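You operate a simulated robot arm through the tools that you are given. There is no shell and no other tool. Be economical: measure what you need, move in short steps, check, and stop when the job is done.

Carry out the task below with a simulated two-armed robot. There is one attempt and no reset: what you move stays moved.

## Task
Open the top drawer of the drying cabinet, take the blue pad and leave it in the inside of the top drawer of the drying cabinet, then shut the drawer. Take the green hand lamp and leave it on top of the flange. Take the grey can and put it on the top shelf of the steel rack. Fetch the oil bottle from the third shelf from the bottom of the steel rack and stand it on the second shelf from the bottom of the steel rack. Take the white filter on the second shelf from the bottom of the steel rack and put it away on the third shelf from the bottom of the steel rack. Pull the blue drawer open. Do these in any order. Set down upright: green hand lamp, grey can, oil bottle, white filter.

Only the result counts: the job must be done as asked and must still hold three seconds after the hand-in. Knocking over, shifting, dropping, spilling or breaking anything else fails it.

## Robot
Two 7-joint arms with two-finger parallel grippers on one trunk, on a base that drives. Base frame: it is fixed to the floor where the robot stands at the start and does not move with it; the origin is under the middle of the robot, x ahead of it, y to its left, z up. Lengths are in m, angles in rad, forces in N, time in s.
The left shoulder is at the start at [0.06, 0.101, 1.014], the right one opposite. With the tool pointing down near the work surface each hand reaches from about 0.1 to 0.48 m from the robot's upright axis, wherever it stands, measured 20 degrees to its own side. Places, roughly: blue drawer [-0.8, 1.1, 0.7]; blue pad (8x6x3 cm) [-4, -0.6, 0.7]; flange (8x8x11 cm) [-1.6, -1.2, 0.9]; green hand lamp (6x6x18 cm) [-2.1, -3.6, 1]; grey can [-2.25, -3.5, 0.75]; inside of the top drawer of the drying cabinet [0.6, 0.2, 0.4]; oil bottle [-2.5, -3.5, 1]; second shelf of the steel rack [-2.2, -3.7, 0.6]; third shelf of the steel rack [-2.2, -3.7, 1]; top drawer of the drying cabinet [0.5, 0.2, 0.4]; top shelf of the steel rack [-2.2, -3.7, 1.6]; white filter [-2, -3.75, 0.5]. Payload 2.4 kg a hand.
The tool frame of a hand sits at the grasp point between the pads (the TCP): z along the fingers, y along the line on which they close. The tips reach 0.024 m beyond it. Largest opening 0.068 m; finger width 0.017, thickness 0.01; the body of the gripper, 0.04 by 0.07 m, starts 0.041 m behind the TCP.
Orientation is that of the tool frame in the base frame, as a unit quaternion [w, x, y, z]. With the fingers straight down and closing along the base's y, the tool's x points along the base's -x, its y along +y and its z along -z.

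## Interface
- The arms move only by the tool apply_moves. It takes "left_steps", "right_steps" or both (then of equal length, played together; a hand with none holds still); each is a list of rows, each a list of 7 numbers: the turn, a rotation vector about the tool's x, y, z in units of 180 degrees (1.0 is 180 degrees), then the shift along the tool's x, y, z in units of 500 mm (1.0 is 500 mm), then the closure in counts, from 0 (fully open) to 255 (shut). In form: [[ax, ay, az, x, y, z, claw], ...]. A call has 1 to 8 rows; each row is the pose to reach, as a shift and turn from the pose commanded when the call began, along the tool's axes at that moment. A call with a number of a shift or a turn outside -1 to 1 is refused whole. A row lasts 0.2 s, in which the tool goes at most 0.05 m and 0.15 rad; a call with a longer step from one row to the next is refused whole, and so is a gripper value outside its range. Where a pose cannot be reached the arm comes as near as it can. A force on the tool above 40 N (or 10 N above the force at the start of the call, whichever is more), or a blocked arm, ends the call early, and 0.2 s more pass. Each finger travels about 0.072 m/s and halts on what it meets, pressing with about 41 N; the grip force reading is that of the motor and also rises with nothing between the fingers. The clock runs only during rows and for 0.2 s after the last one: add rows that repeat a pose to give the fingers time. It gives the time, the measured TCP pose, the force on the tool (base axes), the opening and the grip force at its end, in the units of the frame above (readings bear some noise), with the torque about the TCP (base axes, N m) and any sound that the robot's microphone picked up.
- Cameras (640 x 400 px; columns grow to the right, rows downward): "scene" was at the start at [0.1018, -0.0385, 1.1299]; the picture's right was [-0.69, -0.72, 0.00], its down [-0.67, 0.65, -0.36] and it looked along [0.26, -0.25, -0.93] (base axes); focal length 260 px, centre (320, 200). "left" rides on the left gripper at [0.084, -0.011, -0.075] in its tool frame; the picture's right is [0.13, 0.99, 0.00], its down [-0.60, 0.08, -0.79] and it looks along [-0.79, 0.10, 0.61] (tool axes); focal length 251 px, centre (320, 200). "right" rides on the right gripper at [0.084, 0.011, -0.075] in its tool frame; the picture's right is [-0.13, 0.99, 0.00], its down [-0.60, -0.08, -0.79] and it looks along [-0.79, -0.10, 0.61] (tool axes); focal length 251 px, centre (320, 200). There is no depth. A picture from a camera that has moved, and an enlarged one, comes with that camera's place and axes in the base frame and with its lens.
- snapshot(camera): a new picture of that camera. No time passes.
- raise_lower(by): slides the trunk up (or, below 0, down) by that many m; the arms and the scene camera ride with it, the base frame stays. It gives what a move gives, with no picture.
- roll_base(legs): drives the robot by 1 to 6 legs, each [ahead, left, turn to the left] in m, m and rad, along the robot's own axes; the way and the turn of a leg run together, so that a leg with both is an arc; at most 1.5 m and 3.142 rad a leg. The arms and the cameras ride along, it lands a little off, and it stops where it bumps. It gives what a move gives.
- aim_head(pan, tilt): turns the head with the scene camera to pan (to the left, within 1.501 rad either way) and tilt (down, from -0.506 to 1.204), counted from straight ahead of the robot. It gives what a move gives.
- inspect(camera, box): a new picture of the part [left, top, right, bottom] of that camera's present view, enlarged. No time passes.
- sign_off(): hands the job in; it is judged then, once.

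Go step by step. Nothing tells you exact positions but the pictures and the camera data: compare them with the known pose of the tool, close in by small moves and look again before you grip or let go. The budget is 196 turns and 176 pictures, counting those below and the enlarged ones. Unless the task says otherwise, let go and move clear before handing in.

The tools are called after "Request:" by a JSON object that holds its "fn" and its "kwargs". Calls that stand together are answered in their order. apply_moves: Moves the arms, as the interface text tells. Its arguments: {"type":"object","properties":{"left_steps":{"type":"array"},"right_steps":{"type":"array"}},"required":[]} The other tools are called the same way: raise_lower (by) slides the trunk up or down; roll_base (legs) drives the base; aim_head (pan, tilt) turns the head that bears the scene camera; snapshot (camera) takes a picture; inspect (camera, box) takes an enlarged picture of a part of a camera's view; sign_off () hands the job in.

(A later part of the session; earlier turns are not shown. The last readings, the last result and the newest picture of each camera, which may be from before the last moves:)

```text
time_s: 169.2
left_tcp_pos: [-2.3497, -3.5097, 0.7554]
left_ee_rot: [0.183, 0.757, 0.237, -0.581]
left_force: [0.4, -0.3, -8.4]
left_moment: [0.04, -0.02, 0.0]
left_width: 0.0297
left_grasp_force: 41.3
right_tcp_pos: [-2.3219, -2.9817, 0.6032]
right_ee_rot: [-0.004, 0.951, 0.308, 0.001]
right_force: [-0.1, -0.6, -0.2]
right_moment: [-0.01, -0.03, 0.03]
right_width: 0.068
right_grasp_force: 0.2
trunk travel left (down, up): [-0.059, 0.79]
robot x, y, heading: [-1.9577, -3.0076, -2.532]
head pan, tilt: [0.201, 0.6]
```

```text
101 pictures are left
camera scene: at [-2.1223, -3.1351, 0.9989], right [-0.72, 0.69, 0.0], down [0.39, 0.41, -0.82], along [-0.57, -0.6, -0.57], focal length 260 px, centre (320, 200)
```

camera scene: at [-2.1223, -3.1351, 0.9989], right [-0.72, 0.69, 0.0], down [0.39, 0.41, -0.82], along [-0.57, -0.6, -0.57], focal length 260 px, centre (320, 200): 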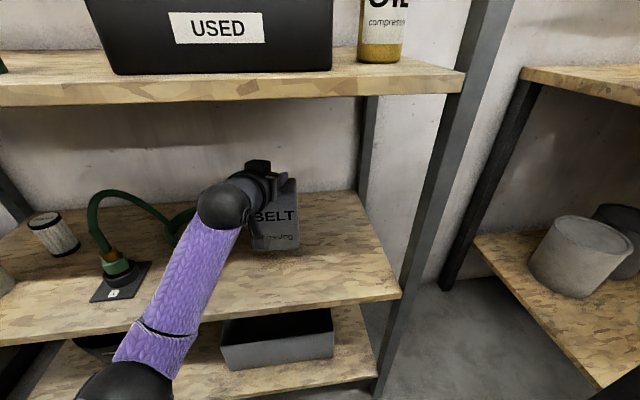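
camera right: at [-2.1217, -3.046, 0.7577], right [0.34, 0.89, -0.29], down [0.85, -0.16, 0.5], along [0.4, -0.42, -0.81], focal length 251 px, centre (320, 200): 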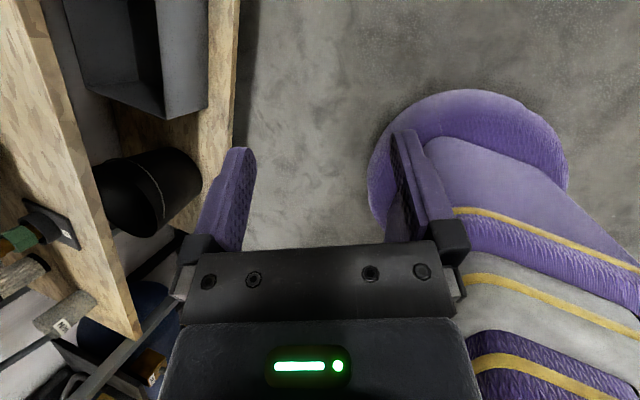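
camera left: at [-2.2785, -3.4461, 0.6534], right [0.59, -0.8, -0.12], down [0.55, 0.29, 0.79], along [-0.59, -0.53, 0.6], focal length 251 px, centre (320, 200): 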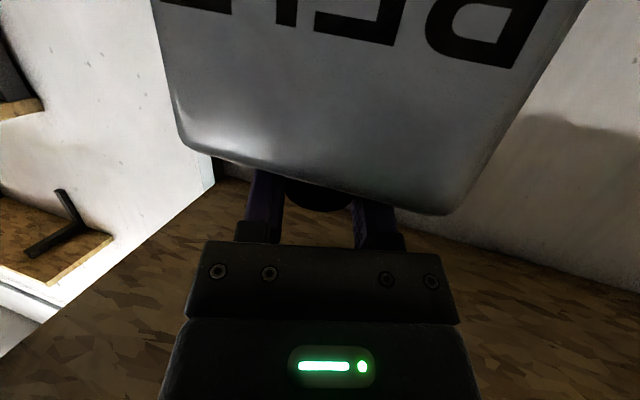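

The can is lifted (about 0.85 kg). I'll back straight out of the rack, then raise the trunk toward the top shelf.

Request:
{"fn": "roll_base", "kwargs": {"legs": [[-0.376, -0.137, 0]]}}

Request:
{"fn": "raise_lower", "kwargs": {"by": 0.78}}

Request:
{"fn": "snapshot", "kwargs": {"camera": "scene"}}

Request:
{"fn": "snapshot", "kwargs": {"camera": "left"}}

```text
time_s: 171.6
left_tcp_pos: [-2.1185, -3.1872, 0.7555]
left_ee_rot: [0.184, 0.757, 0.238, -0.58]
left_force: [-0.8, -0.6, -7.6]
left_moment: [0.01, 0.02, 0.0]
left_width: 0.0302
left_grasp_force: 40.5
right_tcp_pos: [-2.0905, -2.6593, 0.6047]
right_ee_rot: [-0.005, 0.951, 0.309, -0.001]
right_force: [0.0, -0.2, -0.4]
right_moment: [0.01, -0.01, -0.01]
right_width: 0.0682
right_grasp_force: 0.1
trunk travel left (down, up): [-0.059, 0.79]
robot x, y, heading: [-1.7298, -2.6787, -2.531]
head pan, tilt: [0.201, 0.6]
```

```text
refused: 0.78 is not a number from -0.4 to 0.4
```

```text
100 pictures are left
camera scene: at [-1.8919, -2.8116, 0.9989], right [-0.72, 0.69, 0.0], down [0.39, 0.41, -0.82], along [-0.57, -0.6, -0.57], focal length 260 px, centre (320, 200)
```

scene: 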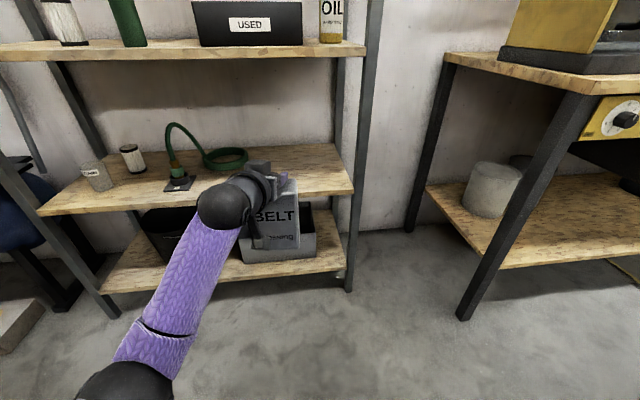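

```text
99 pictures are left
camera left: at [-2.0466, -3.1232, 0.6931], right [0.6, -0.79, -0.12], down [0.54, 0.29, 0.79], along [-0.59, -0.54, 0.6], focal length 251 px, centre (320, 200)
```

left: 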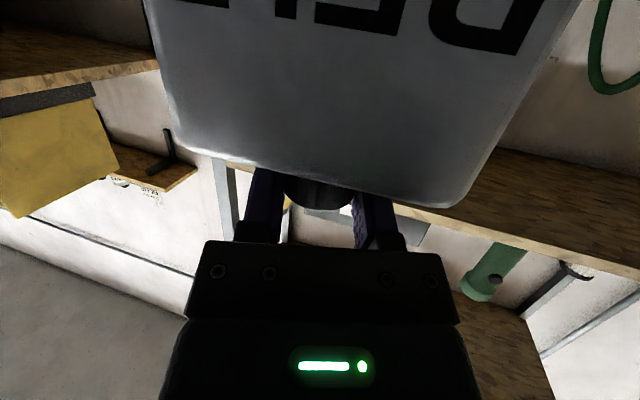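

The can hangs steadily outside the rack. I'll raise the trunk in two slides.

Request:
{"fn": "raise_lower", "kwargs": {"by": 0.4}}

Request:
{"fn": "raise_lower", "kwargs": {"by": 0.38}}

Request:
{"fn": "snapshot", "kwargs": {"camera": "scene"}}

```text
time_s: 175.5
left_tcp_pos: [-2.1175, -3.1876, 1.1547]
left_ee_rot: [0.184, 0.757, 0.238, -0.58]
left_force: [-0.5, 0.8, -8.1]
left_moment: [-0.03, -0.01, -0.03]
left_width: 0.0303
left_grasp_force: 41.5
right_tcp_pos: [-2.0902, -2.6602, 1.004]
right_ee_rot: [-0.004, 0.951, 0.309, -0.001]
right_force: [0.5, 0.7, 0.2]
right_moment: [0.0, 0.02, -0.01]
right_width: 0.0681
right_grasp_force: 0.2
trunk travel left (down, up): [-0.459, 0.39]
robot x, y, heading: [-1.7326, -2.6835, -2.53]
head pan, tilt: [0.201, 0.6]
```

```text
time_s: 179.1
left_tcp_pos: [-2.1185, -3.1873, 1.5358]
left_ee_rot: [0.184, 0.757, 0.238, -0.581]
left_force: [-0.5, 0.5, -8.1]
left_moment: [-0.01, 0.0, 0.01]
left_width: 0.0302
left_grasp_force: 41.6
right_tcp_pos: [-2.092, -2.6596, 1.3857]
right_ee_rot: [-0.005, 0.951, 0.309, -0.001]
right_force: [0.4, 0.2, 0.3]
right_moment: [0.03, -0.02, 0.02]
right_width: 0.068
right_grasp_force: 0.1
trunk travel left (down, up): [-0.839, 0.01]
robot x, y, heading: [-1.7326, -2.6806, -2.538]
head pan, tilt: [0.201, 0.6]
```

```text
98 pictures are left
camera scene: at [-1.805, -2.751, 1.7868], right [-0.72, 0.69, 0.0], down [0.39, 0.41, -0.82], along [-0.57, -0.6, -0.57], focal length 260 px, centre (320, 200)
```

scene: 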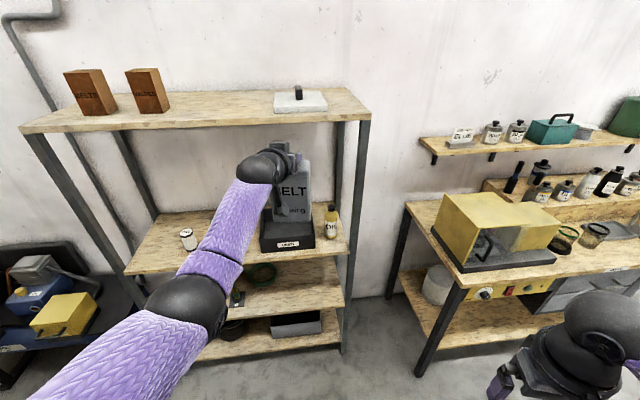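

The top shelf (z ≈ 1.53) has free room in the middle. I'll raise the arm 0.2 m.

Request:
{"fn": "apply_moves", "kwargs": {"left_steps": [[0, 0, 0, -0.064, 0, -0.017, 255], [0, 0, 0, -0.129, 0, -0.035, 255], [0, 0, 0, -0.193, 0, -0.052, 255], [0, 0, 0, -0.257, 0, -0.069, 255], [0, 0, 0, -0.322, 0, -0.086, 255], [0, 0, 0, -0.386, 0, -0.1035, 255], [0, 0, 0, -0.43, 0, -0.115, 255]]}}

Request:
{"fn": "snapshot", "kwargs": {"camera": "left"}}

Request:
{"fn": "snapshot", "kwargs": {"camera": "scene"}}

```text
time_s: 180.7
left_tcp_pos: [-2.1203, -3.1851, 1.7577]
left_ee_rot: [0.183, 0.758, 0.237, -0.58]
left_force: [0.5, 0.0, -7.6]
left_moment: [-0.02, -0.02, 0.02]
left_width: 0.0304
left_grasp_force: 41.2
right_tcp_pos: [-2.091, -2.6592, 1.385]
right_ee_rot: [-0.003, 0.951, 0.309, -0.001]
right_force: [-0.5, 0.5, -0.4]
right_moment: [-0.01, 0.01, 0.0]
right_width: 0.0678
right_grasp_force: 0.2
trunk travel left (down, up): [-0.839, 0.01]
robot x, y, heading: [-1.7288, -2.6816, -2.531]
head pan, tilt: [0.201, 0.6]
```

```text
97 pictures are left
camera left: at [-2.0483, -3.1215, 1.6955], right [0.6, -0.79, -0.12], down [0.54, 0.29, 0.79], along [-0.59, -0.54, 0.6], focal length 251 px, centre (320, 200)
```

left: 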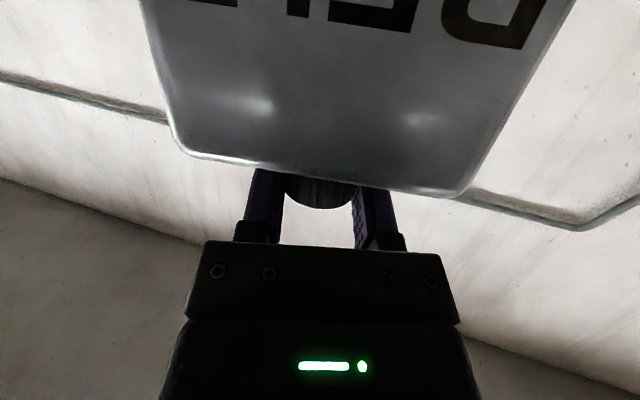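

```text
96 pictures are left
camera scene: at [-1.8046, -2.7502, 1.7869], right [-0.72, 0.69, 0.0], down [0.39, 0.41, -0.82], along [-0.57, -0.6, -0.57], focal length 260 px, centre (320, 200)
```

scene: 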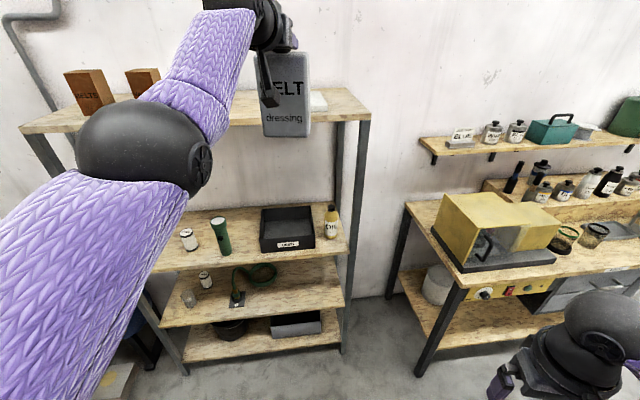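

I'll place the can mid-shelf between the brown boxes and the white lid. I move left first, then ahead.

Request:
{"fn": "roll_base", "kwargs": {"legs": [[0, 0.328, 0], [0.28, 0, 0]]}}

Request:
{"fn": "aim_head", "kwargs": {"pan": 0.3, "tilt": 0.5}}

Request:
{"fn": "snapshot", "kwargs": {"camera": "scene"}}

```text
time_s: 184.4
left_tcp_pos: [-2.1624, -3.6136, 1.7586]
left_ee_rot: [0.183, 0.757, 0.238, -0.58]
left_force: [-0.9, -0.4, -8.0]
left_moment: [0.0, 0.0, -0.01]
left_width: 0.0301
left_grasp_force: 40.7
right_tcp_pos: [-2.1343, -3.0879, 1.3852]
right_ee_rot: [-0.005, 0.951, 0.309, -0.001]
right_force: [0.1, 0.5, 0.3]
right_moment: [-0.01, 0.03, -0.01]
right_width: 0.068
right_grasp_force: 0.0
trunk travel left (down, up): [-0.839, 0.01]
robot x, y, heading: [-1.776, -3.11, -2.528]
head pan, tilt: [0.201, 0.6]
```

```text
time_s: 185.1
left_tcp_pos: [-2.1639, -3.6135, 1.7566]
left_ee_rot: [0.184, 0.758, 0.238, -0.579]
left_force: [0.5, -0.7, -7.4]
left_moment: [-0.01, 0.01, -0.02]
left_width: 0.0302
left_grasp_force: 41.2
right_tcp_pos: [-2.1343, -3.0876, 1.3845]
right_ee_rot: [-0.005, 0.951, 0.309, 0.0]
right_force: [0.5, -0.6, 0.0]
right_moment: [-0.02, -0.02, 0.01]
right_width: 0.0682
right_grasp_force: 0.1
trunk travel left (down, up): [-0.839, 0.01]
robot x, y, heading: [-1.7751, -3.1116, -2.532]
head pan, tilt: [0.3, 0.499]
```

```text
95 pictures are left
camera scene: at [-1.8425, -3.1866, 1.7959], right [-0.79, 0.61, 0.0], down [0.29, 0.38, -0.88], along [-0.54, -0.69, -0.48], focal length 260 px, centre (320, 200)
```

scene: 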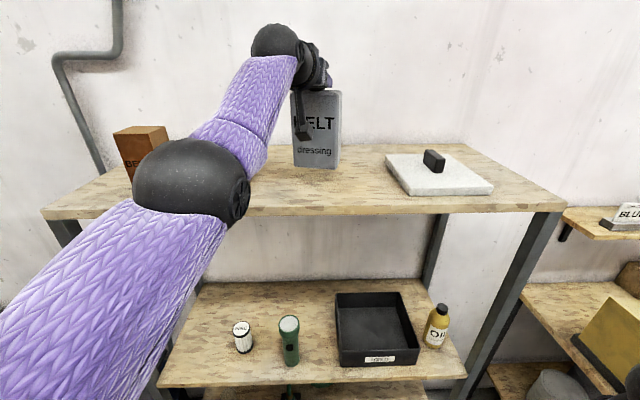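

The can is over the middle of the top shelf. I'll lower it slowly.

Request:
{"fn": "apply_moves", "kwargs": {"left_steps": [[0, 0, 0, 0.014, 0, 0.0038, 255], [0, 0, 0, 0.028, 0, 0.0076, 255], [0, 0, 0, 0.042, 0, 0.0113, 255], [0, 0, 0, 0.056, 0, 0.015, 255], [0, 0, 0, 0.07, 0, 0.0188, 255], [0, 0, 0, 0.078, 0, 0.0209, 255]]}}

Request:
{"fn": "inspect", "kwargs": {"camera": "scene", "box": [220, 60, 400, 220]}}

```text
time_s: 186.5
left_tcp_pos: [-2.1628, -3.6137, 1.7168]
left_ee_rot: [0.184, 0.757, 0.237, -0.581]
left_force: [0.0, -0.5, -5.8]
left_moment: [-0.05, -0.04, -0.02]
left_width: 0.0298
left_grasp_force: 41.2
right_tcp_pos: [-2.1344, -3.0858, 1.3854]
right_ee_rot: [-0.004, 0.951, 0.31, -0.002]
right_force: [0.0, -0.1, -0.3]
right_moment: [0.01, 0.01, -0.03]
right_width: 0.068
right_grasp_force: 0.0
trunk travel left (down, up): [-0.839, 0.01]
robot x, y, heading: [-1.7711, -3.1058, -2.524]
head pan, tilt: [0.3, 0.499]
```

```text
2.50 times, centred on (310, 140) of scene
camera zoom: at [-1.8418, -3.1859, 1.796], right [-0.79, 0.61, 0.0], down [0.29, 0.38, -0.88], along [-0.54, -0.69, -0.48], focal length 649 px, centre (345, 350)
```

zoom: 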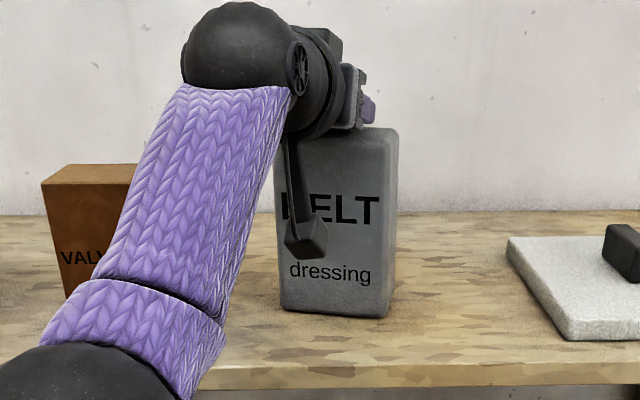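

Contact is just beginning. I'll lower a few millimetres more.

Request:
{"fn": "apply_moves", "kwargs": {"left_steps": [[0, 0, 0, 0.004, 0, 0.001, 255], [0, 0, 0, 0.008, 0, 0.002, 255]]}}

```text
time_s: 187.1
left_tcp_pos: [-2.1615, -3.6122, 1.7162]
left_ee_rot: [0.185, 0.755, 0.237, -0.583]
left_force: [-3.1, -2.2, 10.4]
left_moment: [-0.23, -0.12, 0.01]
left_width: 0.0301
left_grasp_force: 41.2
right_tcp_pos: [-2.1329, -3.0853, 1.386]
right_ee_rot: [-0.004, 0.951, 0.31, -0.001]
right_force: [0.3, -0.6, 0.4]
right_moment: [0.01, -0.02, 0.01]
right_width: 0.068
right_grasp_force: 0.1
trunk travel left (down, up): [-0.839, 0.01]
robot x, y, heading: [-1.774, -3.1095, -2.535]
head pan, tilt: [0.3, 0.499]
```

The can stands on the top shelf. I'll open and withdraw.

Request:
{"fn": "apply_moves", "kwargs": {"left_steps": [[0, 0, 0, -0.004, 0, -0.001, 200], [0, 0, 0, -0.004, 0, -0.001, 100], [0, 0, 0, -0.004, 0, -0.001, 0], [0, 0, 0, -0.004, 0, -0.001, 0], [0, 0, 0, 0.01, 0, -0.05, 0], [0, 0, 0, 0.022, 0, -0.1, 0], [0, 0, 0, 0.036, 0, -0.15, 0]]}}

Request:
{"fn": "roll_base", "kwargs": {"legs": [[-0.35, 0, 0]]}}

Request:
{"fn": "snapshot", "kwargs": {"camera": "scene"}}

```text
time_s: 188.7
left_tcp_pos: [-2.0976, -3.5685, 1.7158]
left_ee_rot: [0.184, 0.757, 0.238, -0.58]
left_force: [-0.3, -0.1, 0.8]
left_moment: [0.02, -0.01, 0.01]
left_width: 0.068
left_grasp_force: 0.0
right_tcp_pos: [-2.1322, -3.0861, 1.3847]
right_ee_rot: [-0.003, 0.951, 0.309, -0.001]
right_force: [0.0, 0.4, -1.1]
right_moment: [0.0, 0.03, -0.02]
right_width: 0.068
right_grasp_force: 0.1
trunk travel left (down, up): [-0.839, 0.01]
robot x, y, heading: [-1.772, -3.1068, -2.529]
head pan, tilt: [0.3, 0.499]
```

```text
time_s: 191.0
left_tcp_pos: [-1.8087, -3.3675, 1.7159]
left_ee_rot: [0.183, 0.757, 0.237, -0.58]
left_force: [-0.4, 0.3, -1.2]
left_moment: [0.01, 0.01, -0.01]
left_width: 0.0679
left_grasp_force: 0.1
right_tcp_pos: [-1.845, -2.8849, 1.3847]
right_ee_rot: [-0.004, 0.951, 0.31, -0.001]
right_force: [-0.2, -1.0, -1.0]
right_moment: [-0.01, 0.0, 0.02]
right_width: 0.0682
right_grasp_force: 0.0
trunk travel left (down, up): [-0.839, 0.01]
robot x, y, heading: [-1.486, -2.9076, -2.539]
head pan, tilt: [0.3, 0.499]
```

```text
93 pictures are left
camera scene: at [-1.5529, -2.9837, 1.7961], right [-0.79, 0.61, 0.0], down [0.29, 0.38, -0.88], along [-0.54, -0.69, -0.48], focal length 260 px, centre (320, 200)
```

scene: 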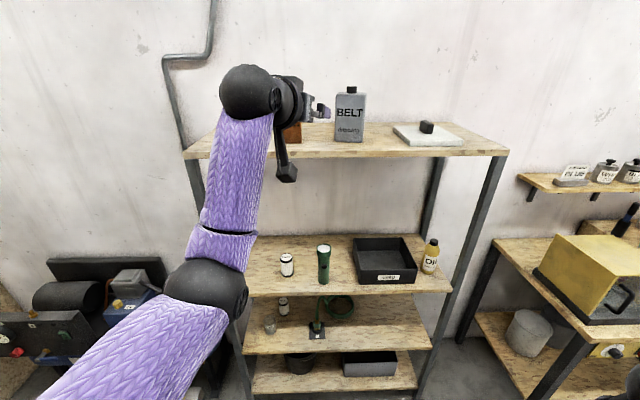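

The can stands well. Next the oil bottle: I'll lower the trunk so the hand is at about z 1.12, then move right toward it.

Request:
{"fn": "raise_lower", "kwargs": {"by": -0.4}}

Request:
{"fn": "raise_lower", "kwargs": {"by": -0.19}}

Request:
{"fn": "roll_base", "kwargs": {"legs": [[0, -0.36, 0], [0.32, 0, 0]]}}

Request:
{"fn": "snapshot", "kwargs": {"camera": "scene"}}

Request:
{"fn": "snapshot", "kwargs": {"camera": "left"}}

```text
time_s: 194.8
left_tcp_pos: [-1.8095, -3.367, 1.3157]
left_ee_rot: [0.186, 0.756, 0.239, -0.581]
left_force: [0.5, 0.4, 0.2]
left_moment: [-0.01, 0.02, 0.02]
left_width: 0.068
left_grasp_force: 0.0
right_tcp_pos: [-1.8441, -2.8851, 0.9859]
right_ee_rot: [-0.005, 0.951, 0.309, -0.001]
right_force: [-0.5, 0.5, -0.1]
right_moment: [-0.01, 0.02, 0.03]
right_width: 0.0681
right_grasp_force: 0.0
trunk travel left (down, up): [-0.439, 0.41]
robot x, y, heading: [-1.4843, -2.9039, -2.53]
head pan, tilt: [0.3, 0.499]
```

```text
time_s: 196.9
left_tcp_pos: [-1.8093, -3.367, 1.1257]
left_ee_rot: [0.184, 0.757, 0.238, -0.58]
left_force: [-0.3, 0.6, -0.6]
left_moment: [0.02, 0.01, -0.02]
left_width: 0.0682
left_grasp_force: 0.1
right_tcp_pos: [-1.8454, -2.8844, 0.795]
right_ee_rot: [-0.004, 0.951, 0.31, -0.002]
right_force: [0.4, -0.6, 0.1]
right_moment: [-0.03, 0.0, 0.02]
right_width: 0.0679
right_grasp_force: 0.0
trunk travel left (down, up): [-0.249, 0.6]
robot x, y, heading: [-1.4882, -2.9054, -2.531]
head pan, tilt: [0.3, 0.499]
```

```text
time_s: 200.9
left_tcp_pos: [-2.2773, -3.2645, 1.1244]
left_ee_rot: [0.184, 0.757, 0.238, -0.58]
left_force: [-0.5, -0.2, -0.3]
left_moment: [-0.03, -0.02, -0.01]
left_width: 0.068
left_grasp_force: 0.0
right_tcp_pos: [-2.3125, -2.7816, 0.7949]
right_ee_rot: [-0.004, 0.951, 0.309, -0.002]
right_force: [-0.3, 0.2, 0.7]
right_moment: [-0.01, 0.01, -0.01]
right_width: 0.0676
right_grasp_force: 0.0
trunk travel left (down, up): [-0.249, 0.6]
robot x, y, heading: [-1.9534, -2.8046, -2.533]
head pan, tilt: [0.3, 0.499]
```

```text
92 pictures are left
camera scene: at [-2.062, -2.9089, 1.2035], right [-0.79, 0.61, 0.0], down [0.29, 0.38, -0.88], along [-0.54, -0.69, -0.48], focal length 260 px, centre (320, 200)
```

scene: 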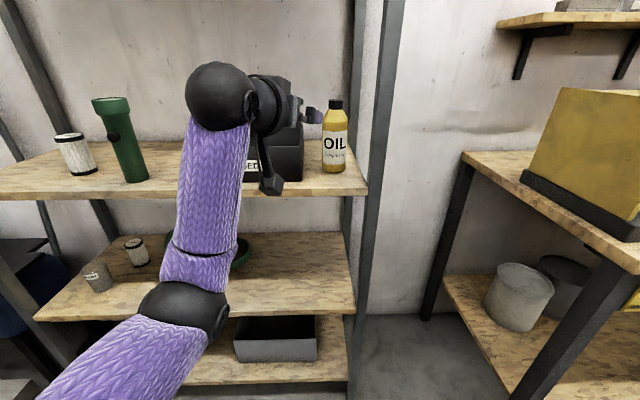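

```text
91 pictures are left
camera left: at [-2.2065, -3.2007, 1.063], right [0.6, -0.79, -0.12], down [0.54, 0.29, 0.79], along [-0.59, -0.54, 0.6], focal length 251 px, centre (320, 200)
```

left: 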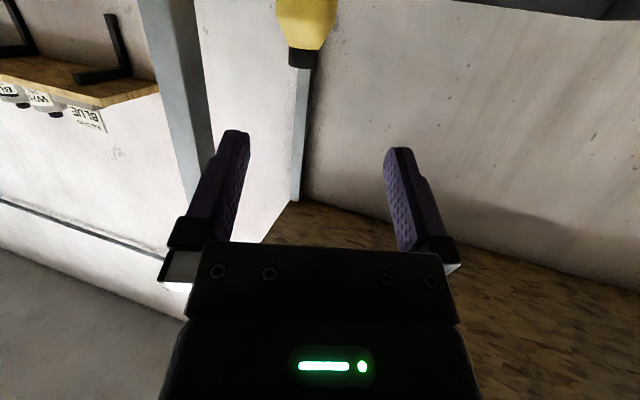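

The cap is at about (−2.485, −3.394, 1.106): 24 cm ahead, 1 cm right, 2 cm below. I'll adjust the hand and drive 0.14 m ahead.

Request:
{"fn": "apply_moves", "kwargs": {"left_steps": [[0, 0, 0, 0.018, -0.012, 0.005, 0], [0, 0, 0, 0.034, -0.024, 0.009, 0]]}}

Request:
{"fn": "roll_base", "kwargs": {"legs": [[0.15, 0, 0]]}}

Request:
{"fn": "snapshot", "kwargs": {"camera": "left"}}

Request:
{"fn": "snapshot", "kwargs": {"camera": "scene"}}

```text
time_s: 201.6
left_tcp_pos: [-2.2845, -3.2561, 1.1079]
left_ee_rot: [0.184, 0.757, 0.238, -0.58]
left_force: [0.2, 0.3, -0.1]
left_moment: [0.0, 0.01, 0.0]
left_width: 0.0681
left_grasp_force: 0.1
right_tcp_pos: [-2.3129, -2.7811, 0.7943]
right_ee_rot: [-0.004, 0.951, 0.309, -0.002]
right_force: [0.1, 0.2, 0.9]
right_moment: [0.01, 0.01, 0.0]
right_width: 0.0683
right_grasp_force: 0.1
trunk travel left (down, up): [-0.249, 0.6]
robot x, y, heading: [-1.9536, -2.8052, -2.534]
head pan, tilt: [0.3, 0.499]
```

```text
time_s: 202.9
left_tcp_pos: [-2.4095, -3.3399, 1.1075]
left_ee_rot: [0.183, 0.757, 0.236, -0.581]
left_force: [0.0, 0.9, 0.7]
left_moment: [0.01, -0.04, -0.01]
left_width: 0.0681
left_grasp_force: 0.1
right_tcp_pos: [-2.4365, -2.8648, 0.7948]
right_ee_rot: [-0.004, 0.952, 0.307, -0.001]
right_force: [-1.5, 0.8, -0.1]
right_moment: [0.01, -0.01, -0.01]
right_width: 0.068
right_grasp_force: 0.1
trunk travel left (down, up): [-0.249, 0.6]
robot x, y, heading: [-2.0776, -2.8903, -2.539]
head pan, tilt: [0.3, 0.499]
```

```text
90 pictures are left
camera left: at [-2.3381, -3.2759, 1.0454], right [0.59, -0.8, -0.12], down [0.55, 0.28, 0.79], along [-0.59, -0.53, 0.6], focal length 251 px, centre (320, 200)
```

left: 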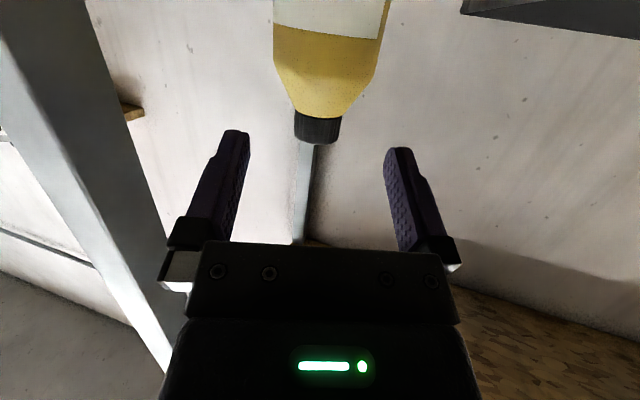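

```text
89 pictures are left
camera scene: at [-2.1859, -2.9943, 1.2035], right [-0.79, 0.62, 0.0], down [0.3, 0.38, -0.88], along [-0.54, -0.69, -0.48], focal length 260 px, centre (320, 200)
```

scene: 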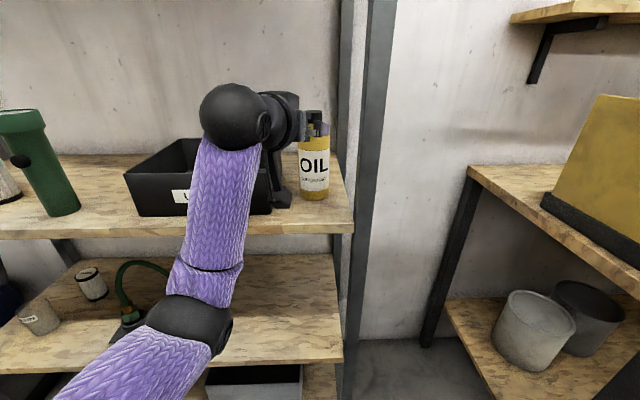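

The cap is 9 cm ahead and centred. I'll drive 5 cm and extend 4 cm, then look.

Request:
{"fn": "roll_base", "kwargs": {"legs": [[0.05, 0, 0]]}}

Request:
{"fn": "apply_moves", "kwargs": {"left_steps": [[0, 0, 0, -0.014, 0, 0.025, 0], [0, 0, 0, -0.024, 0, 0.058, 0]]}}

Request:
{"fn": "snapshot", "kwargs": {"camera": "left"}}

Request:
{"fn": "inspect", "kwargs": {"camera": "scene", "box": [230, 60, 390, 220]}}

```text
time_s: 203.8
left_tcp_pos: [-2.4508, -3.3683, 1.107]
left_ee_rot: [0.182, 0.758, 0.235, -0.581]
left_force: [-0.8, 0.3, -0.1]
left_moment: [-0.03, 0.0, -0.01]
left_width: 0.068
left_grasp_force: 0.0
right_tcp_pos: [-2.4768, -2.8949, 0.7956]
right_ee_rot: [-0.005, 0.952, 0.307, -0.001]
right_force: [0.1, 0.5, 0.8]
right_moment: [-0.02, 0.03, 0.0]
right_width: 0.0678
right_grasp_force: 0.0
trunk travel left (down, up): [-0.249, 0.6]
robot x, y, heading: [-2.1146, -2.9184, -2.539]
head pan, tilt: [0.3, 0.499]
```

```text
time_s: 204.4
left_tcp_pos: [-2.4773, -3.3871, 1.1117]
left_ee_rot: [0.183, 0.757, 0.236, -0.581]
left_force: [-0.1, 0.2, -0.4]
left_moment: [0.0, 0.0, 0.01]
left_width: 0.0679
left_grasp_force: 0.1
right_tcp_pos: [-2.4778, -2.8941, 0.7942]
right_ee_rot: [-0.004, 0.952, 0.307, -0.001]
right_force: [0.0, 0.1, 0.3]
right_moment: [0.04, 0.01, -0.02]
right_width: 0.0683
right_grasp_force: 0.0
trunk travel left (down, up): [-0.249, 0.6]
robot x, y, heading: [-2.1164, -2.9178, -2.536]
head pan, tilt: [0.3, 0.499]
```

```text
88 pictures are left
camera left: at [-2.4044, -3.3228, 1.0493], right [0.59, -0.8, -0.12], down [0.54, 0.28, 0.79], along [-0.59, -0.53, 0.6], focal length 251 px, centre (320, 200)
```

left: 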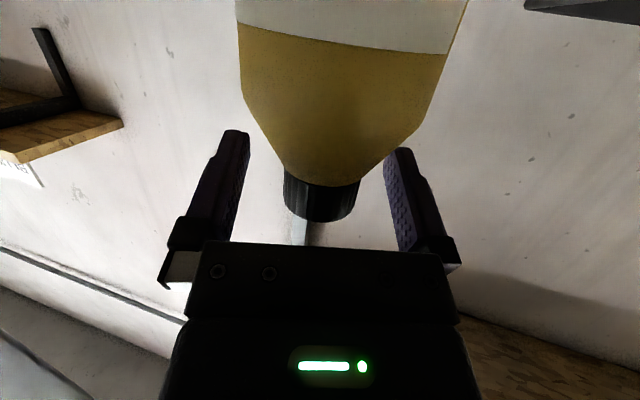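

```text
2.50 times, centred on (310, 140) of scene
camera zoom: at [-2.2268, -3.0228, 1.2035], right [-0.79, 0.62, 0.0], down [0.3, 0.38, -0.88], along [-0.54, -0.69, -0.48], focal length 649 px, centre (345, 350)
```

zoom: 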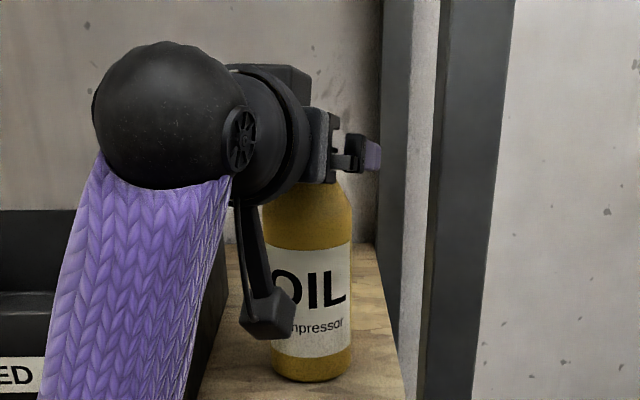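

The cap sits right at the TCP. I'll close on it.

Request:
{"fn": "apply_moves", "kwargs": {"left_steps": [[0, 0, 0, -0.008, 0, -0.002, 60], [0, 0, 0, -0.008, 0, -0.002, 255], [0, 0, 0, -0.008, 0, -0.002, 255], [0, 0, 0, -0.008, 0, -0.002, 255], [0, 0, 0, -0.008, 0, -0.002, 255]]}}

Request:
{"fn": "apply_moves", "kwargs": {"left_steps": [[0, 0, 0, -0.019, 0, -0.005, 255], [0, 0, 0, -0.039, 0, -0.01, 255], [0, 0, 0, -0.058, 0, -0.0155, 255], [0, 0, 0, -0.0773, 0, -0.0207, 255], [0, 0, 0, -0.0966, 0, -0.0259, 255]]}}

Request:
{"fn": "snapshot", "kwargs": {"camera": "left"}}

Request:
{"fn": "snapshot", "kwargs": {"camera": "scene"}}

```text
time_s: 205.6
left_tcp_pos: [-2.4754, -3.3865, 1.1169]
left_ee_rot: [0.183, 0.757, 0.237, -0.58]
left_force: [0.5, -0.3, -0.5]
left_moment: [-0.16, -0.01, 0.02]
left_width: 0.0301
left_grasp_force: 41.0
right_tcp_pos: [-2.4774, -2.8941, 0.7953]
right_ee_rot: [-0.004, 0.952, 0.307, -0.002]
right_force: [0.1, 0.3, -0.4]
right_moment: [0.0, -0.02, 0.0]
right_width: 0.0682
right_grasp_force: 0.0
trunk travel left (down, up): [-0.249, 0.6]
robot x, y, heading: [-2.1214, -2.9208, -2.532]
head pan, tilt: [0.3, 0.499]
```

```text
time_s: 206.8
left_tcp_pos: [-2.4766, -3.3864, 1.1648]
left_ee_rot: [0.183, 0.758, 0.236, -0.58]
left_force: [0.3, -0.1, -3.9]
left_moment: [0.0, 0.0, 0.02]
left_width: 0.0302
left_grasp_force: 40.8
right_tcp_pos: [-2.4769, -2.8943, 0.7943]
right_ee_rot: [-0.004, 0.952, 0.307, -0.001]
right_force: [0.6, 0.0, -0.8]
right_moment: [0.01, 0.03, 0.02]
right_width: 0.0681
right_grasp_force: 0.0
trunk travel left (down, up): [-0.249, 0.6]
robot x, y, heading: [-2.1174, -2.9173, -2.535]
head pan, tilt: [0.3, 0.499]
```

```text
86 pictures are left
camera left: at [-2.405, -3.3231, 1.1033], right [0.59, -0.8, -0.12], down [0.54, 0.28, 0.79], along [-0.59, -0.53, 0.6], focal length 251 px, centre (320, 200)
```

left: 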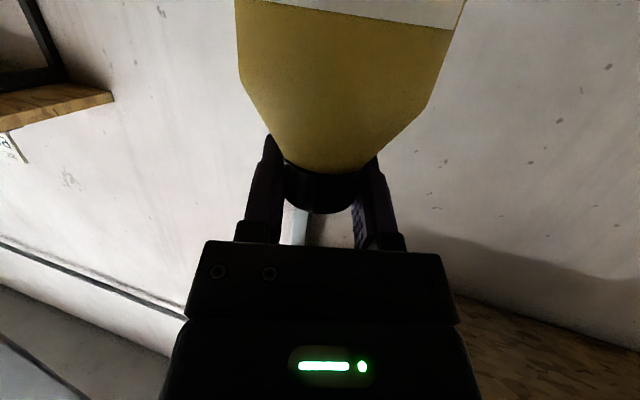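

```text
85 pictures are left
camera scene: at [-2.227, -3.0231, 1.2034], right [-0.79, 0.62, 0.0], down [0.3, 0.38, -0.88], along [-0.54, -0.69, -0.48], focal length 260 px, centre (320, 200)
```

scene: 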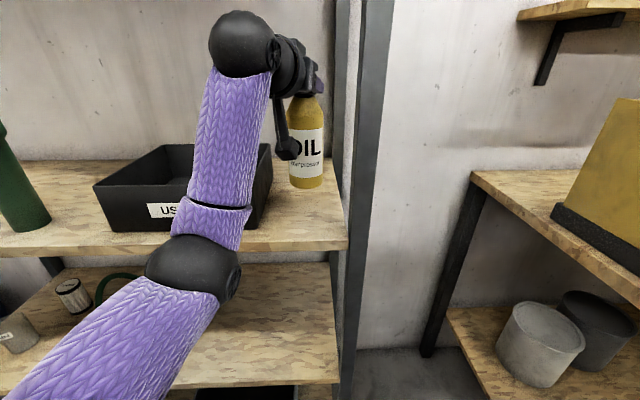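

The bottle is lifted (0.4 kg). I'll lift another 6 cm to clear the box's rim, then back straight out.

Request:
{"fn": "apply_moves", "kwargs": {"left_steps": [[0, 0, 0, -0.03, 0, -0.008, 255], [0, 0, 0, -0.06, 0, -0.016, 255], [0, 0, 0, -0.09, 0, -0.024, 255], [0, 0, 0, -0.116, 0, -0.031, 255]]}}

Request:
{"fn": "roll_base", "kwargs": {"legs": [[-0.4, -0.14, 0]]}}

Request:
{"fn": "raise_lower", "kwargs": {"by": -0.24}}

Request:
{"fn": "snapshot", "kwargs": {"camera": "scene"}}

```text
time_s: 207.8
left_tcp_pos: [-2.4764, -3.3851, 1.225]
left_ee_rot: [0.184, 0.757, 0.237, -0.581]
left_force: [0.3, -1.1, -4.3]
left_moment: [-0.04, 0.02, -0.04]
left_width: 0.0302
left_grasp_force: 41.1
right_tcp_pos: [-2.4774, -2.8943, 0.7944]
right_ee_rot: [-0.005, 0.952, 0.307, -0.001]
right_force: [0.0, -0.4, 0.6]
right_moment: [0.0, 0.03, -0.01]
right_width: 0.068
right_grasp_force: 0.0
trunk travel left (down, up): [-0.249, 0.6]
robot x, y, heading: [-2.1182, -2.9165, -2.535]
head pan, tilt: [0.3, 0.499]
```

```text
time_s: 210.4
left_tcp_pos: [-2.2354, -3.0454, 1.2259]
left_ee_rot: [0.18, 0.758, 0.234, -0.582]
left_force: [-0.9, 0.0, -4.4]
left_moment: [-0.02, 0.02, -0.03]
left_width: 0.0299
left_grasp_force: 41.0
right_tcp_pos: [-2.2336, -2.5549, 0.7957]
right_ee_rot: [-0.004, 0.952, 0.305, -0.002]
right_force: [0.2, 0.4, -0.9]
right_moment: [0.02, 0.0, 0.01]
right_width: 0.068
right_grasp_force: 0.1
trunk travel left (down, up): [-0.249, 0.6]
robot x, y, heading: [-1.8754, -2.5818, -2.545]
head pan, tilt: [0.3, 0.499]
```

```text
time_s: 212.9
left_tcp_pos: [-2.2348, -3.0447, 0.9854]
left_ee_rot: [0.181, 0.758, 0.234, -0.581]
left_force: [-0.2, 0.1, -3.8]
left_moment: [0.01, 0.01, -0.03]
left_width: 0.0299
left_grasp_force: 40.8
right_tcp_pos: [-2.2334, -2.5546, 0.5556]
right_ee_rot: [-0.005, 0.953, 0.304, -0.001]
right_force: [-0.4, 0.2, -0.5]
right_moment: [-0.01, 0.01, 0.02]
right_width: 0.0678
right_grasp_force: 0.0
trunk travel left (down, up): [-0.009, 0.84]
robot x, y, heading: [-1.8756, -2.5785, -2.538]
head pan, tilt: [0.3, 0.499]
```

```text
84 pictures are left
camera scene: at [-2.0458, -2.7271, 0.9556], right [-0.78, 0.62, 0.0], down [0.3, 0.38, -0.88], along [-0.55, -0.69, -0.48], focal length 260 px, centre (320, 200)
```

scene: 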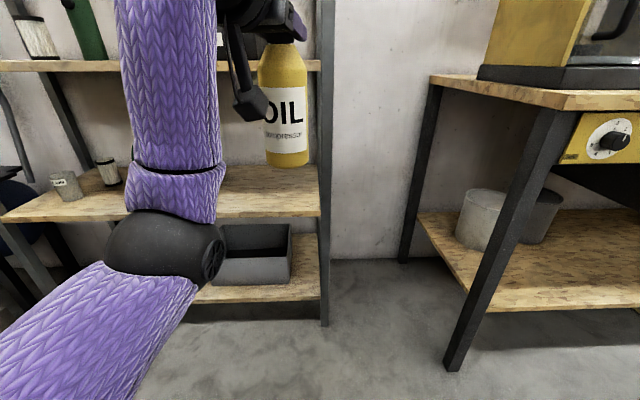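

I'll lower the arm so that the bottle's bottom is about 4 cm above shelf two, then move in front of the can's old spot.

Request:
{"fn": "apply_moves", "kwargs": {"left_steps": [[0, 0, 0, 0.055, 0, 0.0147, 255], [0, 0, 0, 0.11, 0, 0.0295, 255], [0, 0, 0, 0.165, 0, 0.0442, 255], [0, 0, 0, 0.22, 0, 0.059, 255], [0, 0, 0, 0.275, 0, 0.0737, 255], [0, 0, 0, 0.33, 0, 0.0884, 255], [0, 0, 0, 0.385, 0, 0.1032, 255], [0, 0, 0, 0.435, 0, 0.1165, 255]]}}

Request:
{"fn": "roll_base", "kwargs": {"legs": [[0, 0.285, 0], [0.2, 0, 0]]}}

Request:
{"fn": "snapshot", "kwargs": {"camera": "scene"}}

Request:
{"fn": "snapshot", "kwargs": {"camera": "left"}}

```text
time_s: 214.7
left_tcp_pos: [-2.2352, -3.0448, 0.7617]
left_ee_rot: [0.18, 0.758, 0.233, -0.581]
left_force: [-0.7, 0.6, -3.6]
left_moment: [-0.01, 0.0, -0.02]
left_width: 0.0301
left_grasp_force: 41.1
right_tcp_pos: [-2.2331, -2.5539, 0.5563]
right_ee_rot: [-0.004, 0.953, 0.304, 0.0]
right_force: [0.5, 0.5, 0.2]
right_moment: [-0.03, -0.02, -0.01]
right_width: 0.068
right_grasp_force: 0.0
trunk travel left (down, up): [-0.009, 0.84]
robot x, y, heading: [-1.8732, -2.5772, -2.542]
head pan, tilt: [0.3, 0.499]
```

```text
time_s: 217.9
left_tcp_pos: [-2.2392, -3.3938, 0.761]
left_ee_rot: [0.178, 0.759, 0.23, -0.582]
left_force: [0.0, -0.4, -3.1]
left_moment: [0.01, 0.03, -0.03]
left_width: 0.0297
left_grasp_force: 41.2
right_tcp_pos: [-2.2325, -2.902, 0.5551]
right_ee_rot: [-0.005, 0.954, 0.3, -0.001]
right_force: [-0.4, 0.0, -0.3]
right_moment: [0.02, -0.03, -0.01]
right_width: 0.0681
right_grasp_force: 0.1
trunk travel left (down, up): [-0.009, 0.84]
robot x, y, heading: [-1.876, -2.9308, -2.547]
head pan, tilt: [0.3, 0.499]
```

```text
83 pictures are left
camera scene: at [-2.047, -3.0762, 0.9556], right [-0.78, 0.63, 0.0], down [0.3, 0.37, -0.88], along [-0.55, -0.68, -0.48], focal length 260 px, centre (320, 200)
```

scene: 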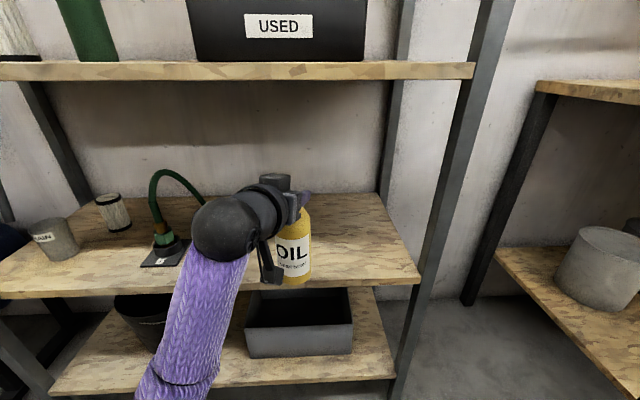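

```text
82 pictures are left
camera left: at [-2.1664, -3.3304, 0.6987], right [0.58, -0.8, -0.12], down [0.55, 0.28, 0.79], along [-0.6, -0.53, 0.6], focal length 251 px, centre (320, 200)
```

left: 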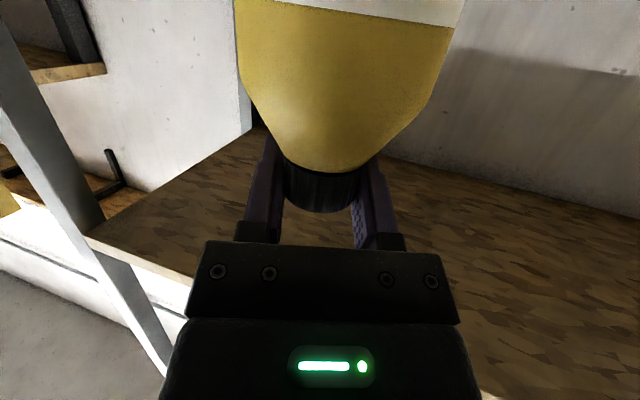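

The bottle is at the shelf's front edge with clearance. I'll drive 0.13 m further in and lower slowly.

Request:
{"fn": "roll_base", "kwargs": {"legs": [[0.14, 0, 0]]}}

Request:
{"fn": "apply_moves", "kwargs": {"left_steps": [[0, 0, 0, 0.014, 0, 0.0038, 255], [0, 0, 0, 0.028, 0, 0.0076, 255], [0, 0, 0, 0.042, 0, 0.0113, 255], [0, 0, 0, 0.056, 0, 0.015, 255]]}}

Request:
{"fn": "snapshot", "kwargs": {"camera": "scene"}}

```text
time_s: 219.2
left_tcp_pos: [-2.3539, -3.4699, 0.7601]
left_ee_rot: [0.179, 0.759, 0.231, -0.582]
left_force: [0.1, -0.5, -4.4]
left_moment: [-0.03, -0.01, -0.01]
left_width: 0.0298
left_grasp_force: 40.9
right_tcp_pos: [-2.347, -2.978, 0.554]
right_ee_rot: [-0.004, 0.954, 0.3, -0.002]
right_force: [0.3, 0.5, 0.9]
right_moment: [-0.04, -0.01, 0.03]
right_width: 0.0683
right_grasp_force: 0.1
trunk travel left (down, up): [-0.009, 0.84]
robot x, y, heading: [-1.9867, -3.0102, -2.554]
head pan, tilt: [0.3, 0.499]
```

```text
time_s: 220.2
left_tcp_pos: [-2.3539, -3.4695, 0.7314]
left_ee_rot: [0.178, 0.76, 0.23, -0.582]
left_force: [-0.5, -0.2, -3.4]
left_moment: [0.0, 0.02, 0.01]
left_width: 0.03
left_grasp_force: 41.1
right_tcp_pos: [-2.3477, -2.9785, 0.5542]
right_ee_rot: [-0.004, 0.954, 0.299, -0.001]
right_force: [0.0, -0.1, -0.1]
right_moment: [-0.03, 0.01, 0.01]
right_width: 0.068
right_grasp_force: 0.0
trunk travel left (down, up): [-0.009, 0.84]
robot x, y, heading: [-1.9867, -3.0042, -2.553]
head pan, tilt: [0.3, 0.499]
```

```text
81 pictures are left
camera scene: at [-2.1613, -3.1526, 0.9555], right [-0.78, 0.63, 0.0], down [0.3, 0.37, -0.88], along [-0.55, -0.68, -0.48], focal length 260 px, centre (320, 200)
```

scene: 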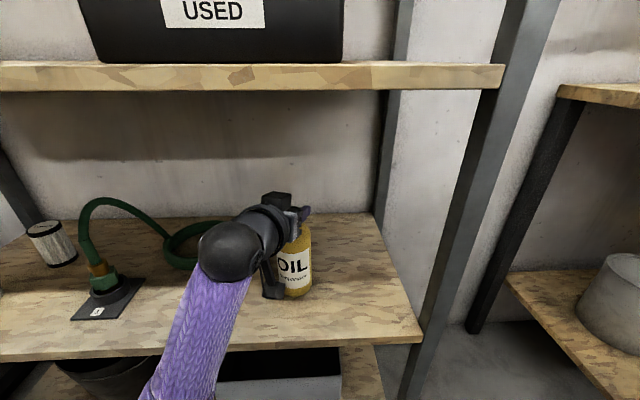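

Still hanging (−3.4…−4 N). I'll lower a bit further in small steps.

Request:
{"fn": "apply_moves", "kwargs": {"left_steps": [[0, 0, 0, 0.006, 0, 0.0016, 255], [0, 0, 0, 0.012, 0, 0.0032, 255], [0, 0, 0, 0.018, 0, 0.0048, 255]]}}

```text
time_s: 221.0
left_tcp_pos: [-2.3546, -3.4701, 0.7228]
left_ee_rot: [0.178, 0.759, 0.23, -0.582]
left_force: [0.2, -0.2, -4.6]
left_moment: [0.02, 0.0, -0.01]
left_width: 0.0301
left_grasp_force: 41.3
right_tcp_pos: [-2.3468, -2.9776, 0.5541]
right_ee_rot: [-0.004, 0.954, 0.3, -0.001]
right_force: [-0.6, -0.2, -0.1]
right_moment: [0.01, -0.02, -0.05]
right_width: 0.0682
right_grasp_force: 0.0
trunk travel left (down, up): [-0.009, 0.84]
robot x, y, heading: [-1.9889, -3.0101, -2.556]
head pan, tilt: [0.3, 0.499]
```

Request:
{"fn": "apply_moves", "kwargs": {"left_steps": [[0, 0, 0, 0.005, 0, 0.0013, 255], [0, 0, 0, 0.01, 0, 0.0026, 255], [0, 0, 0, 0.015, 0, 0.004, 255]]}}

Request:
{"fn": "inspect", "kwargs": {"camera": "scene", "box": [200, 180, 360, 320]}}

```text
time_s: 221.8
left_tcp_pos: [-2.3533, -3.4687, 0.7162]
left_ee_rot: [0.179, 0.759, 0.231, -0.582]
left_force: [-1.5, -0.1, 3.4]
left_moment: [-0.05, 0.04, 0.03]
left_width: 0.03
left_grasp_force: 40.3
right_tcp_pos: [-2.3475, -2.9786, 0.5553]
right_ee_rot: [-0.004, 0.954, 0.3, -0.002]
right_force: [-0.3, 0.2, 0.1]
right_moment: [0.0, 0.01, 0.02]
right_width: 0.068
right_grasp_force: 0.1
trunk travel left (down, up): [-0.009, 0.84]
robot x, y, heading: [-1.989, -3.0066, -2.55]
head pan, tilt: [0.3, 0.499]
```

```text
2.86 times, centred on (280, 250) of scene
camera zoom: at [-2.1611, -3.1522, 0.9558], right [-0.78, 0.63, 0.0], down [0.3, 0.37, -0.88], along [-0.55, -0.68, -0.48], focal length 742 px, centre (434, 57)
```

zoom: 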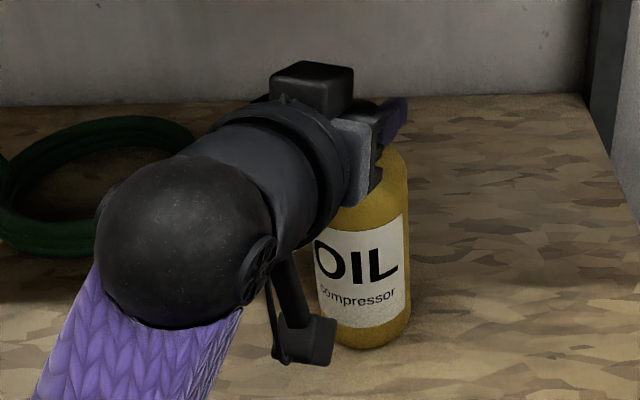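

The bottle stands on shelf two. I'll open and back away along the hand's axis.

Request:
{"fn": "apply_moves", "kwargs": {"left_steps": [[0, 0, 0, -0.003, 0, 0, 200], [0, 0, 0, -0.003, 0, 0, 100], [0, 0, 0, -0.003, 0, 0, 0], [0, 0, 0, -0.003, 0, 0, 0], [0, 0, 0, 0.01, 0, -0.05, 0], [0, 0, 0, 0.024, 0, -0.1, 0]]}}

Request:
{"fn": "roll_base", "kwargs": {"legs": [[-0.3, 0, 0]]}}

Request:
{"fn": "snapshot", "kwargs": {"camera": "scene"}}

```text
time_s: 223.2
left_tcp_pos: [-2.3126, -3.4409, 0.7152]
left_ee_rot: [0.178, 0.759, 0.23, -0.582]
left_force: [-0.5, 0.3, 0.4]
left_moment: [0.01, -0.04, 0.01]
left_width: 0.068
left_grasp_force: 0.0
right_tcp_pos: [-2.347, -2.9783, 0.5553]
right_ee_rot: [-0.004, 0.954, 0.301, -0.001]
right_force: [-0.2, -0.2, -0.2]
right_moment: [-0.03, -0.02, 0.02]
right_width: 0.0682
right_grasp_force: 0.1
trunk travel left (down, up): [-0.009, 0.84]
robot x, y, heading: [-1.9923, -3.0057, -2.554]
head pan, tilt: [0.3, 0.499]
```

```text
time_s: 225.2
left_tcp_pos: [-2.0646, -3.2753, 0.7163]
left_ee_rot: [0.178, 0.759, 0.23, -0.582]
left_force: [0.6, -0.6, 0.1]
left_moment: [-0.04, 0.04, 0.01]
left_width: 0.068
left_grasp_force: 0.0
right_tcp_pos: [-2.1001, -2.8129, 0.5542]
right_ee_rot: [-0.004, 0.954, 0.299, -0.002]
right_force: [0.3, -0.1, -0.5]
right_moment: [0.0, 0.01, 0.02]
right_width: 0.068
right_grasp_force: 0.0
trunk travel left (down, up): [-0.009, 0.84]
robot x, y, heading: [-1.7423, -2.8405, -2.552]
head pan, tilt: [0.3, 0.499]
```

```text
79 pictures are left
camera scene: at [-1.9151, -2.9876, 0.9556], right [-0.78, 0.63, 0.0], down [0.3, 0.37, -0.88], along [-0.55, -0.68, -0.48], focal length 260 px, centre (320, 200)
```

scene: 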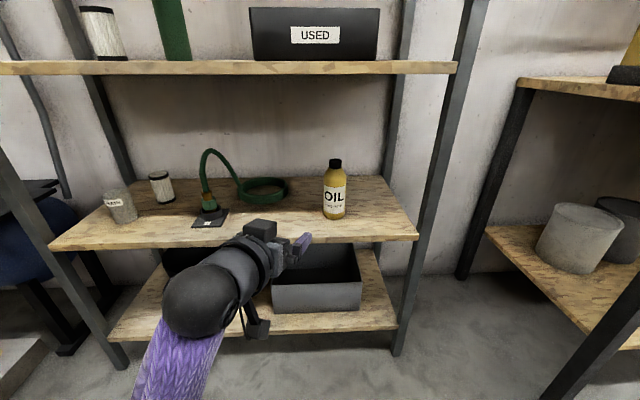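

The oil bottle is standing on shelf two. Next the white filter behind the jar; I'll zoom in to size it.

Request:
{"fn": "inspect", "kwargs": {"camera": "scene", "box": [90, 150, 240, 250]}}

```text
4.00 times, centred on (165, 200) of scene
camera zoom: at [-1.9151, -2.9876, 0.9556], right [-0.78, 0.63, 0.0], down [0.3, 0.37, -0.88], along [-0.55, -0.68, -0.48], focal length 1039 px, centre (940, 200)
```

zoom: 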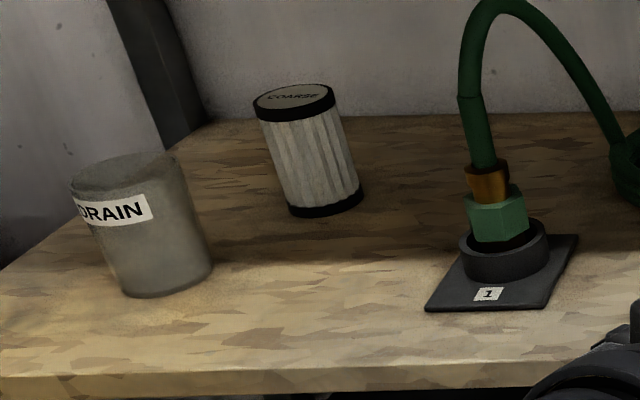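

The filter ("COARSE") is about 5 cm wide at A-depth behind the jar, with a clear lane between jar and plug. I'll square the base to the rack and set the hand at a 50° downward pitch, yawed slightly left.

Request:
{"fn": "roll_base", "kwargs": {"legs": [[0, 0, 0.35], [0.0, 0.26, 0]]}}

Request:
{"fn": "apply_moves", "kwargs": {"left_steps": [[-0.0191, 0.0385, -0.0122, 0, 0, 0, 0], [-0.0382, 0.077, -0.0243, 0, 0, 0, 0], [-0.0572, 0.1155, -0.0365, 0, 0, 0, 0], [-0.0763, 0.154, -0.0486, 0, 0, 0, 0], [-0.0954, 0.1925, -0.0608, 0, 0, 0, 0]]}}

Request:
{"fn": "aim_head", "kwargs": {"pan": 0.2, "tilt": 0.6}}

Request:
{"fn": "snapshot", "kwargs": {"camera": "scene"}}

Request:
{"fn": "snapshot", "kwargs": {"camera": "left"}}

```text
time_s: 228.2
left_tcp_pos: [-1.6832, -3.5131, 0.7167]
left_ee_rot: [0.278, 0.707, 0.361, -0.541]
left_force: [-0.5, 1.1, -0.2]
left_moment: [-0.01, 0.0, 0.01]
left_width: 0.0682
left_grasp_force: 0.1
right_tcp_pos: [-1.878, -3.091, 0.5552]
right_ee_rot: [-0.004, 0.886, 0.464, -0.002]
right_force: [-0.1, -0.6, -0.6]
right_moment: [-0.02, -0.03, 0.0]
right_width: 0.0679
right_grasp_force: 0.1
trunk travel left (down, up): [-0.009, 0.84]
robot x, y, heading: [-1.5324, -2.9944, -2.189]
head pan, tilt: [0.3, 0.499]
```

```text
time_s: 229.4
left_tcp_pos: [-1.6848, -3.5156, 0.7183]
left_ee_rot: [0.211, 0.744, 0.565, -0.288]
left_force: [0.8, -10.0, -1.1]
left_moment: [-0.21, 0.0, -0.44]
left_width: 0.068
left_grasp_force: 0.1
right_tcp_pos: [-1.8776, -3.0914, 0.5544]
right_ee_rot: [-0.003, 0.886, 0.464, -0.003]
right_force: [0.9, -0.1, -0.2]
right_moment: [0.0, 0.0, -0.04]
right_width: 0.0681
right_grasp_force: 0.0
trunk travel left (down, up): [-0.009, 0.84]
robot x, y, heading: [-1.5273, -2.9933, -2.197]
head pan, tilt: [0.3, 0.499]
stopped in row 5 (left hand): the force on the tool passed its limit at 101 N (the readings are from after the stop); the commanded pose is now the measured one
```

```text
time_s: 230.1
left_tcp_pos: [-1.6843, -3.5169, 0.7179]
left_ee_rot: [0.211, 0.744, 0.565, -0.287]
left_force: [-1.6, -13.7, 0.6]
left_moment: [-0.04, -0.04, -0.23]
left_width: 0.0681
left_grasp_force: 0.1
right_tcp_pos: [-1.8785, -3.0919, 0.5556]
right_ee_rot: [-0.004, 0.886, 0.463, -0.002]
right_force: [-0.3, -0.6, -1.5]
right_moment: [0.01, 0.0, -0.02]
right_width: 0.0676
right_grasp_force: 0.0
trunk travel left (down, up): [-0.009, 0.84]
robot x, y, heading: [-1.5289, -2.9912, -2.199]
head pan, tilt: [0.201, 0.6]
```

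```text
77 pictures are left
camera scene: at [-1.6503, -3.1842, 0.9466], right [-0.91, 0.41, 0.0], down [0.23, 0.51, -0.83], along [-0.34, -0.75, -0.56], focal length 260 px, centre (320, 200)
```

scene: 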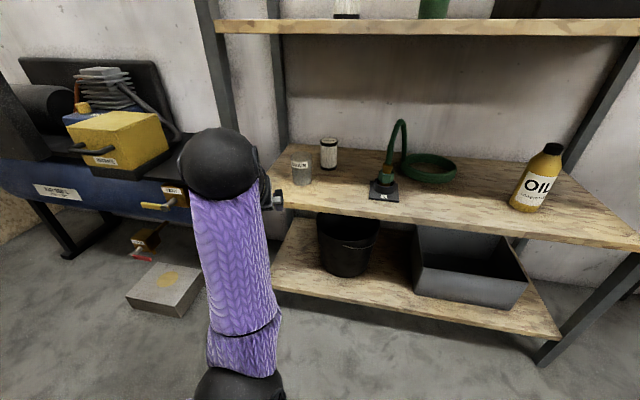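

```text
76 pictures are left
camera left: at [-1.6637, -3.4037, 0.7175], right [0.98, -0.18, -0.1], down [0.11, 0.05, 0.99], along [-0.17, -0.98, 0.07], focal length 251 px, centre (320, 200)
```

left: 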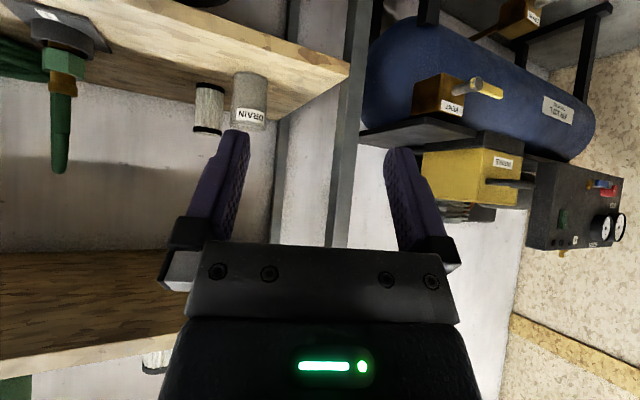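

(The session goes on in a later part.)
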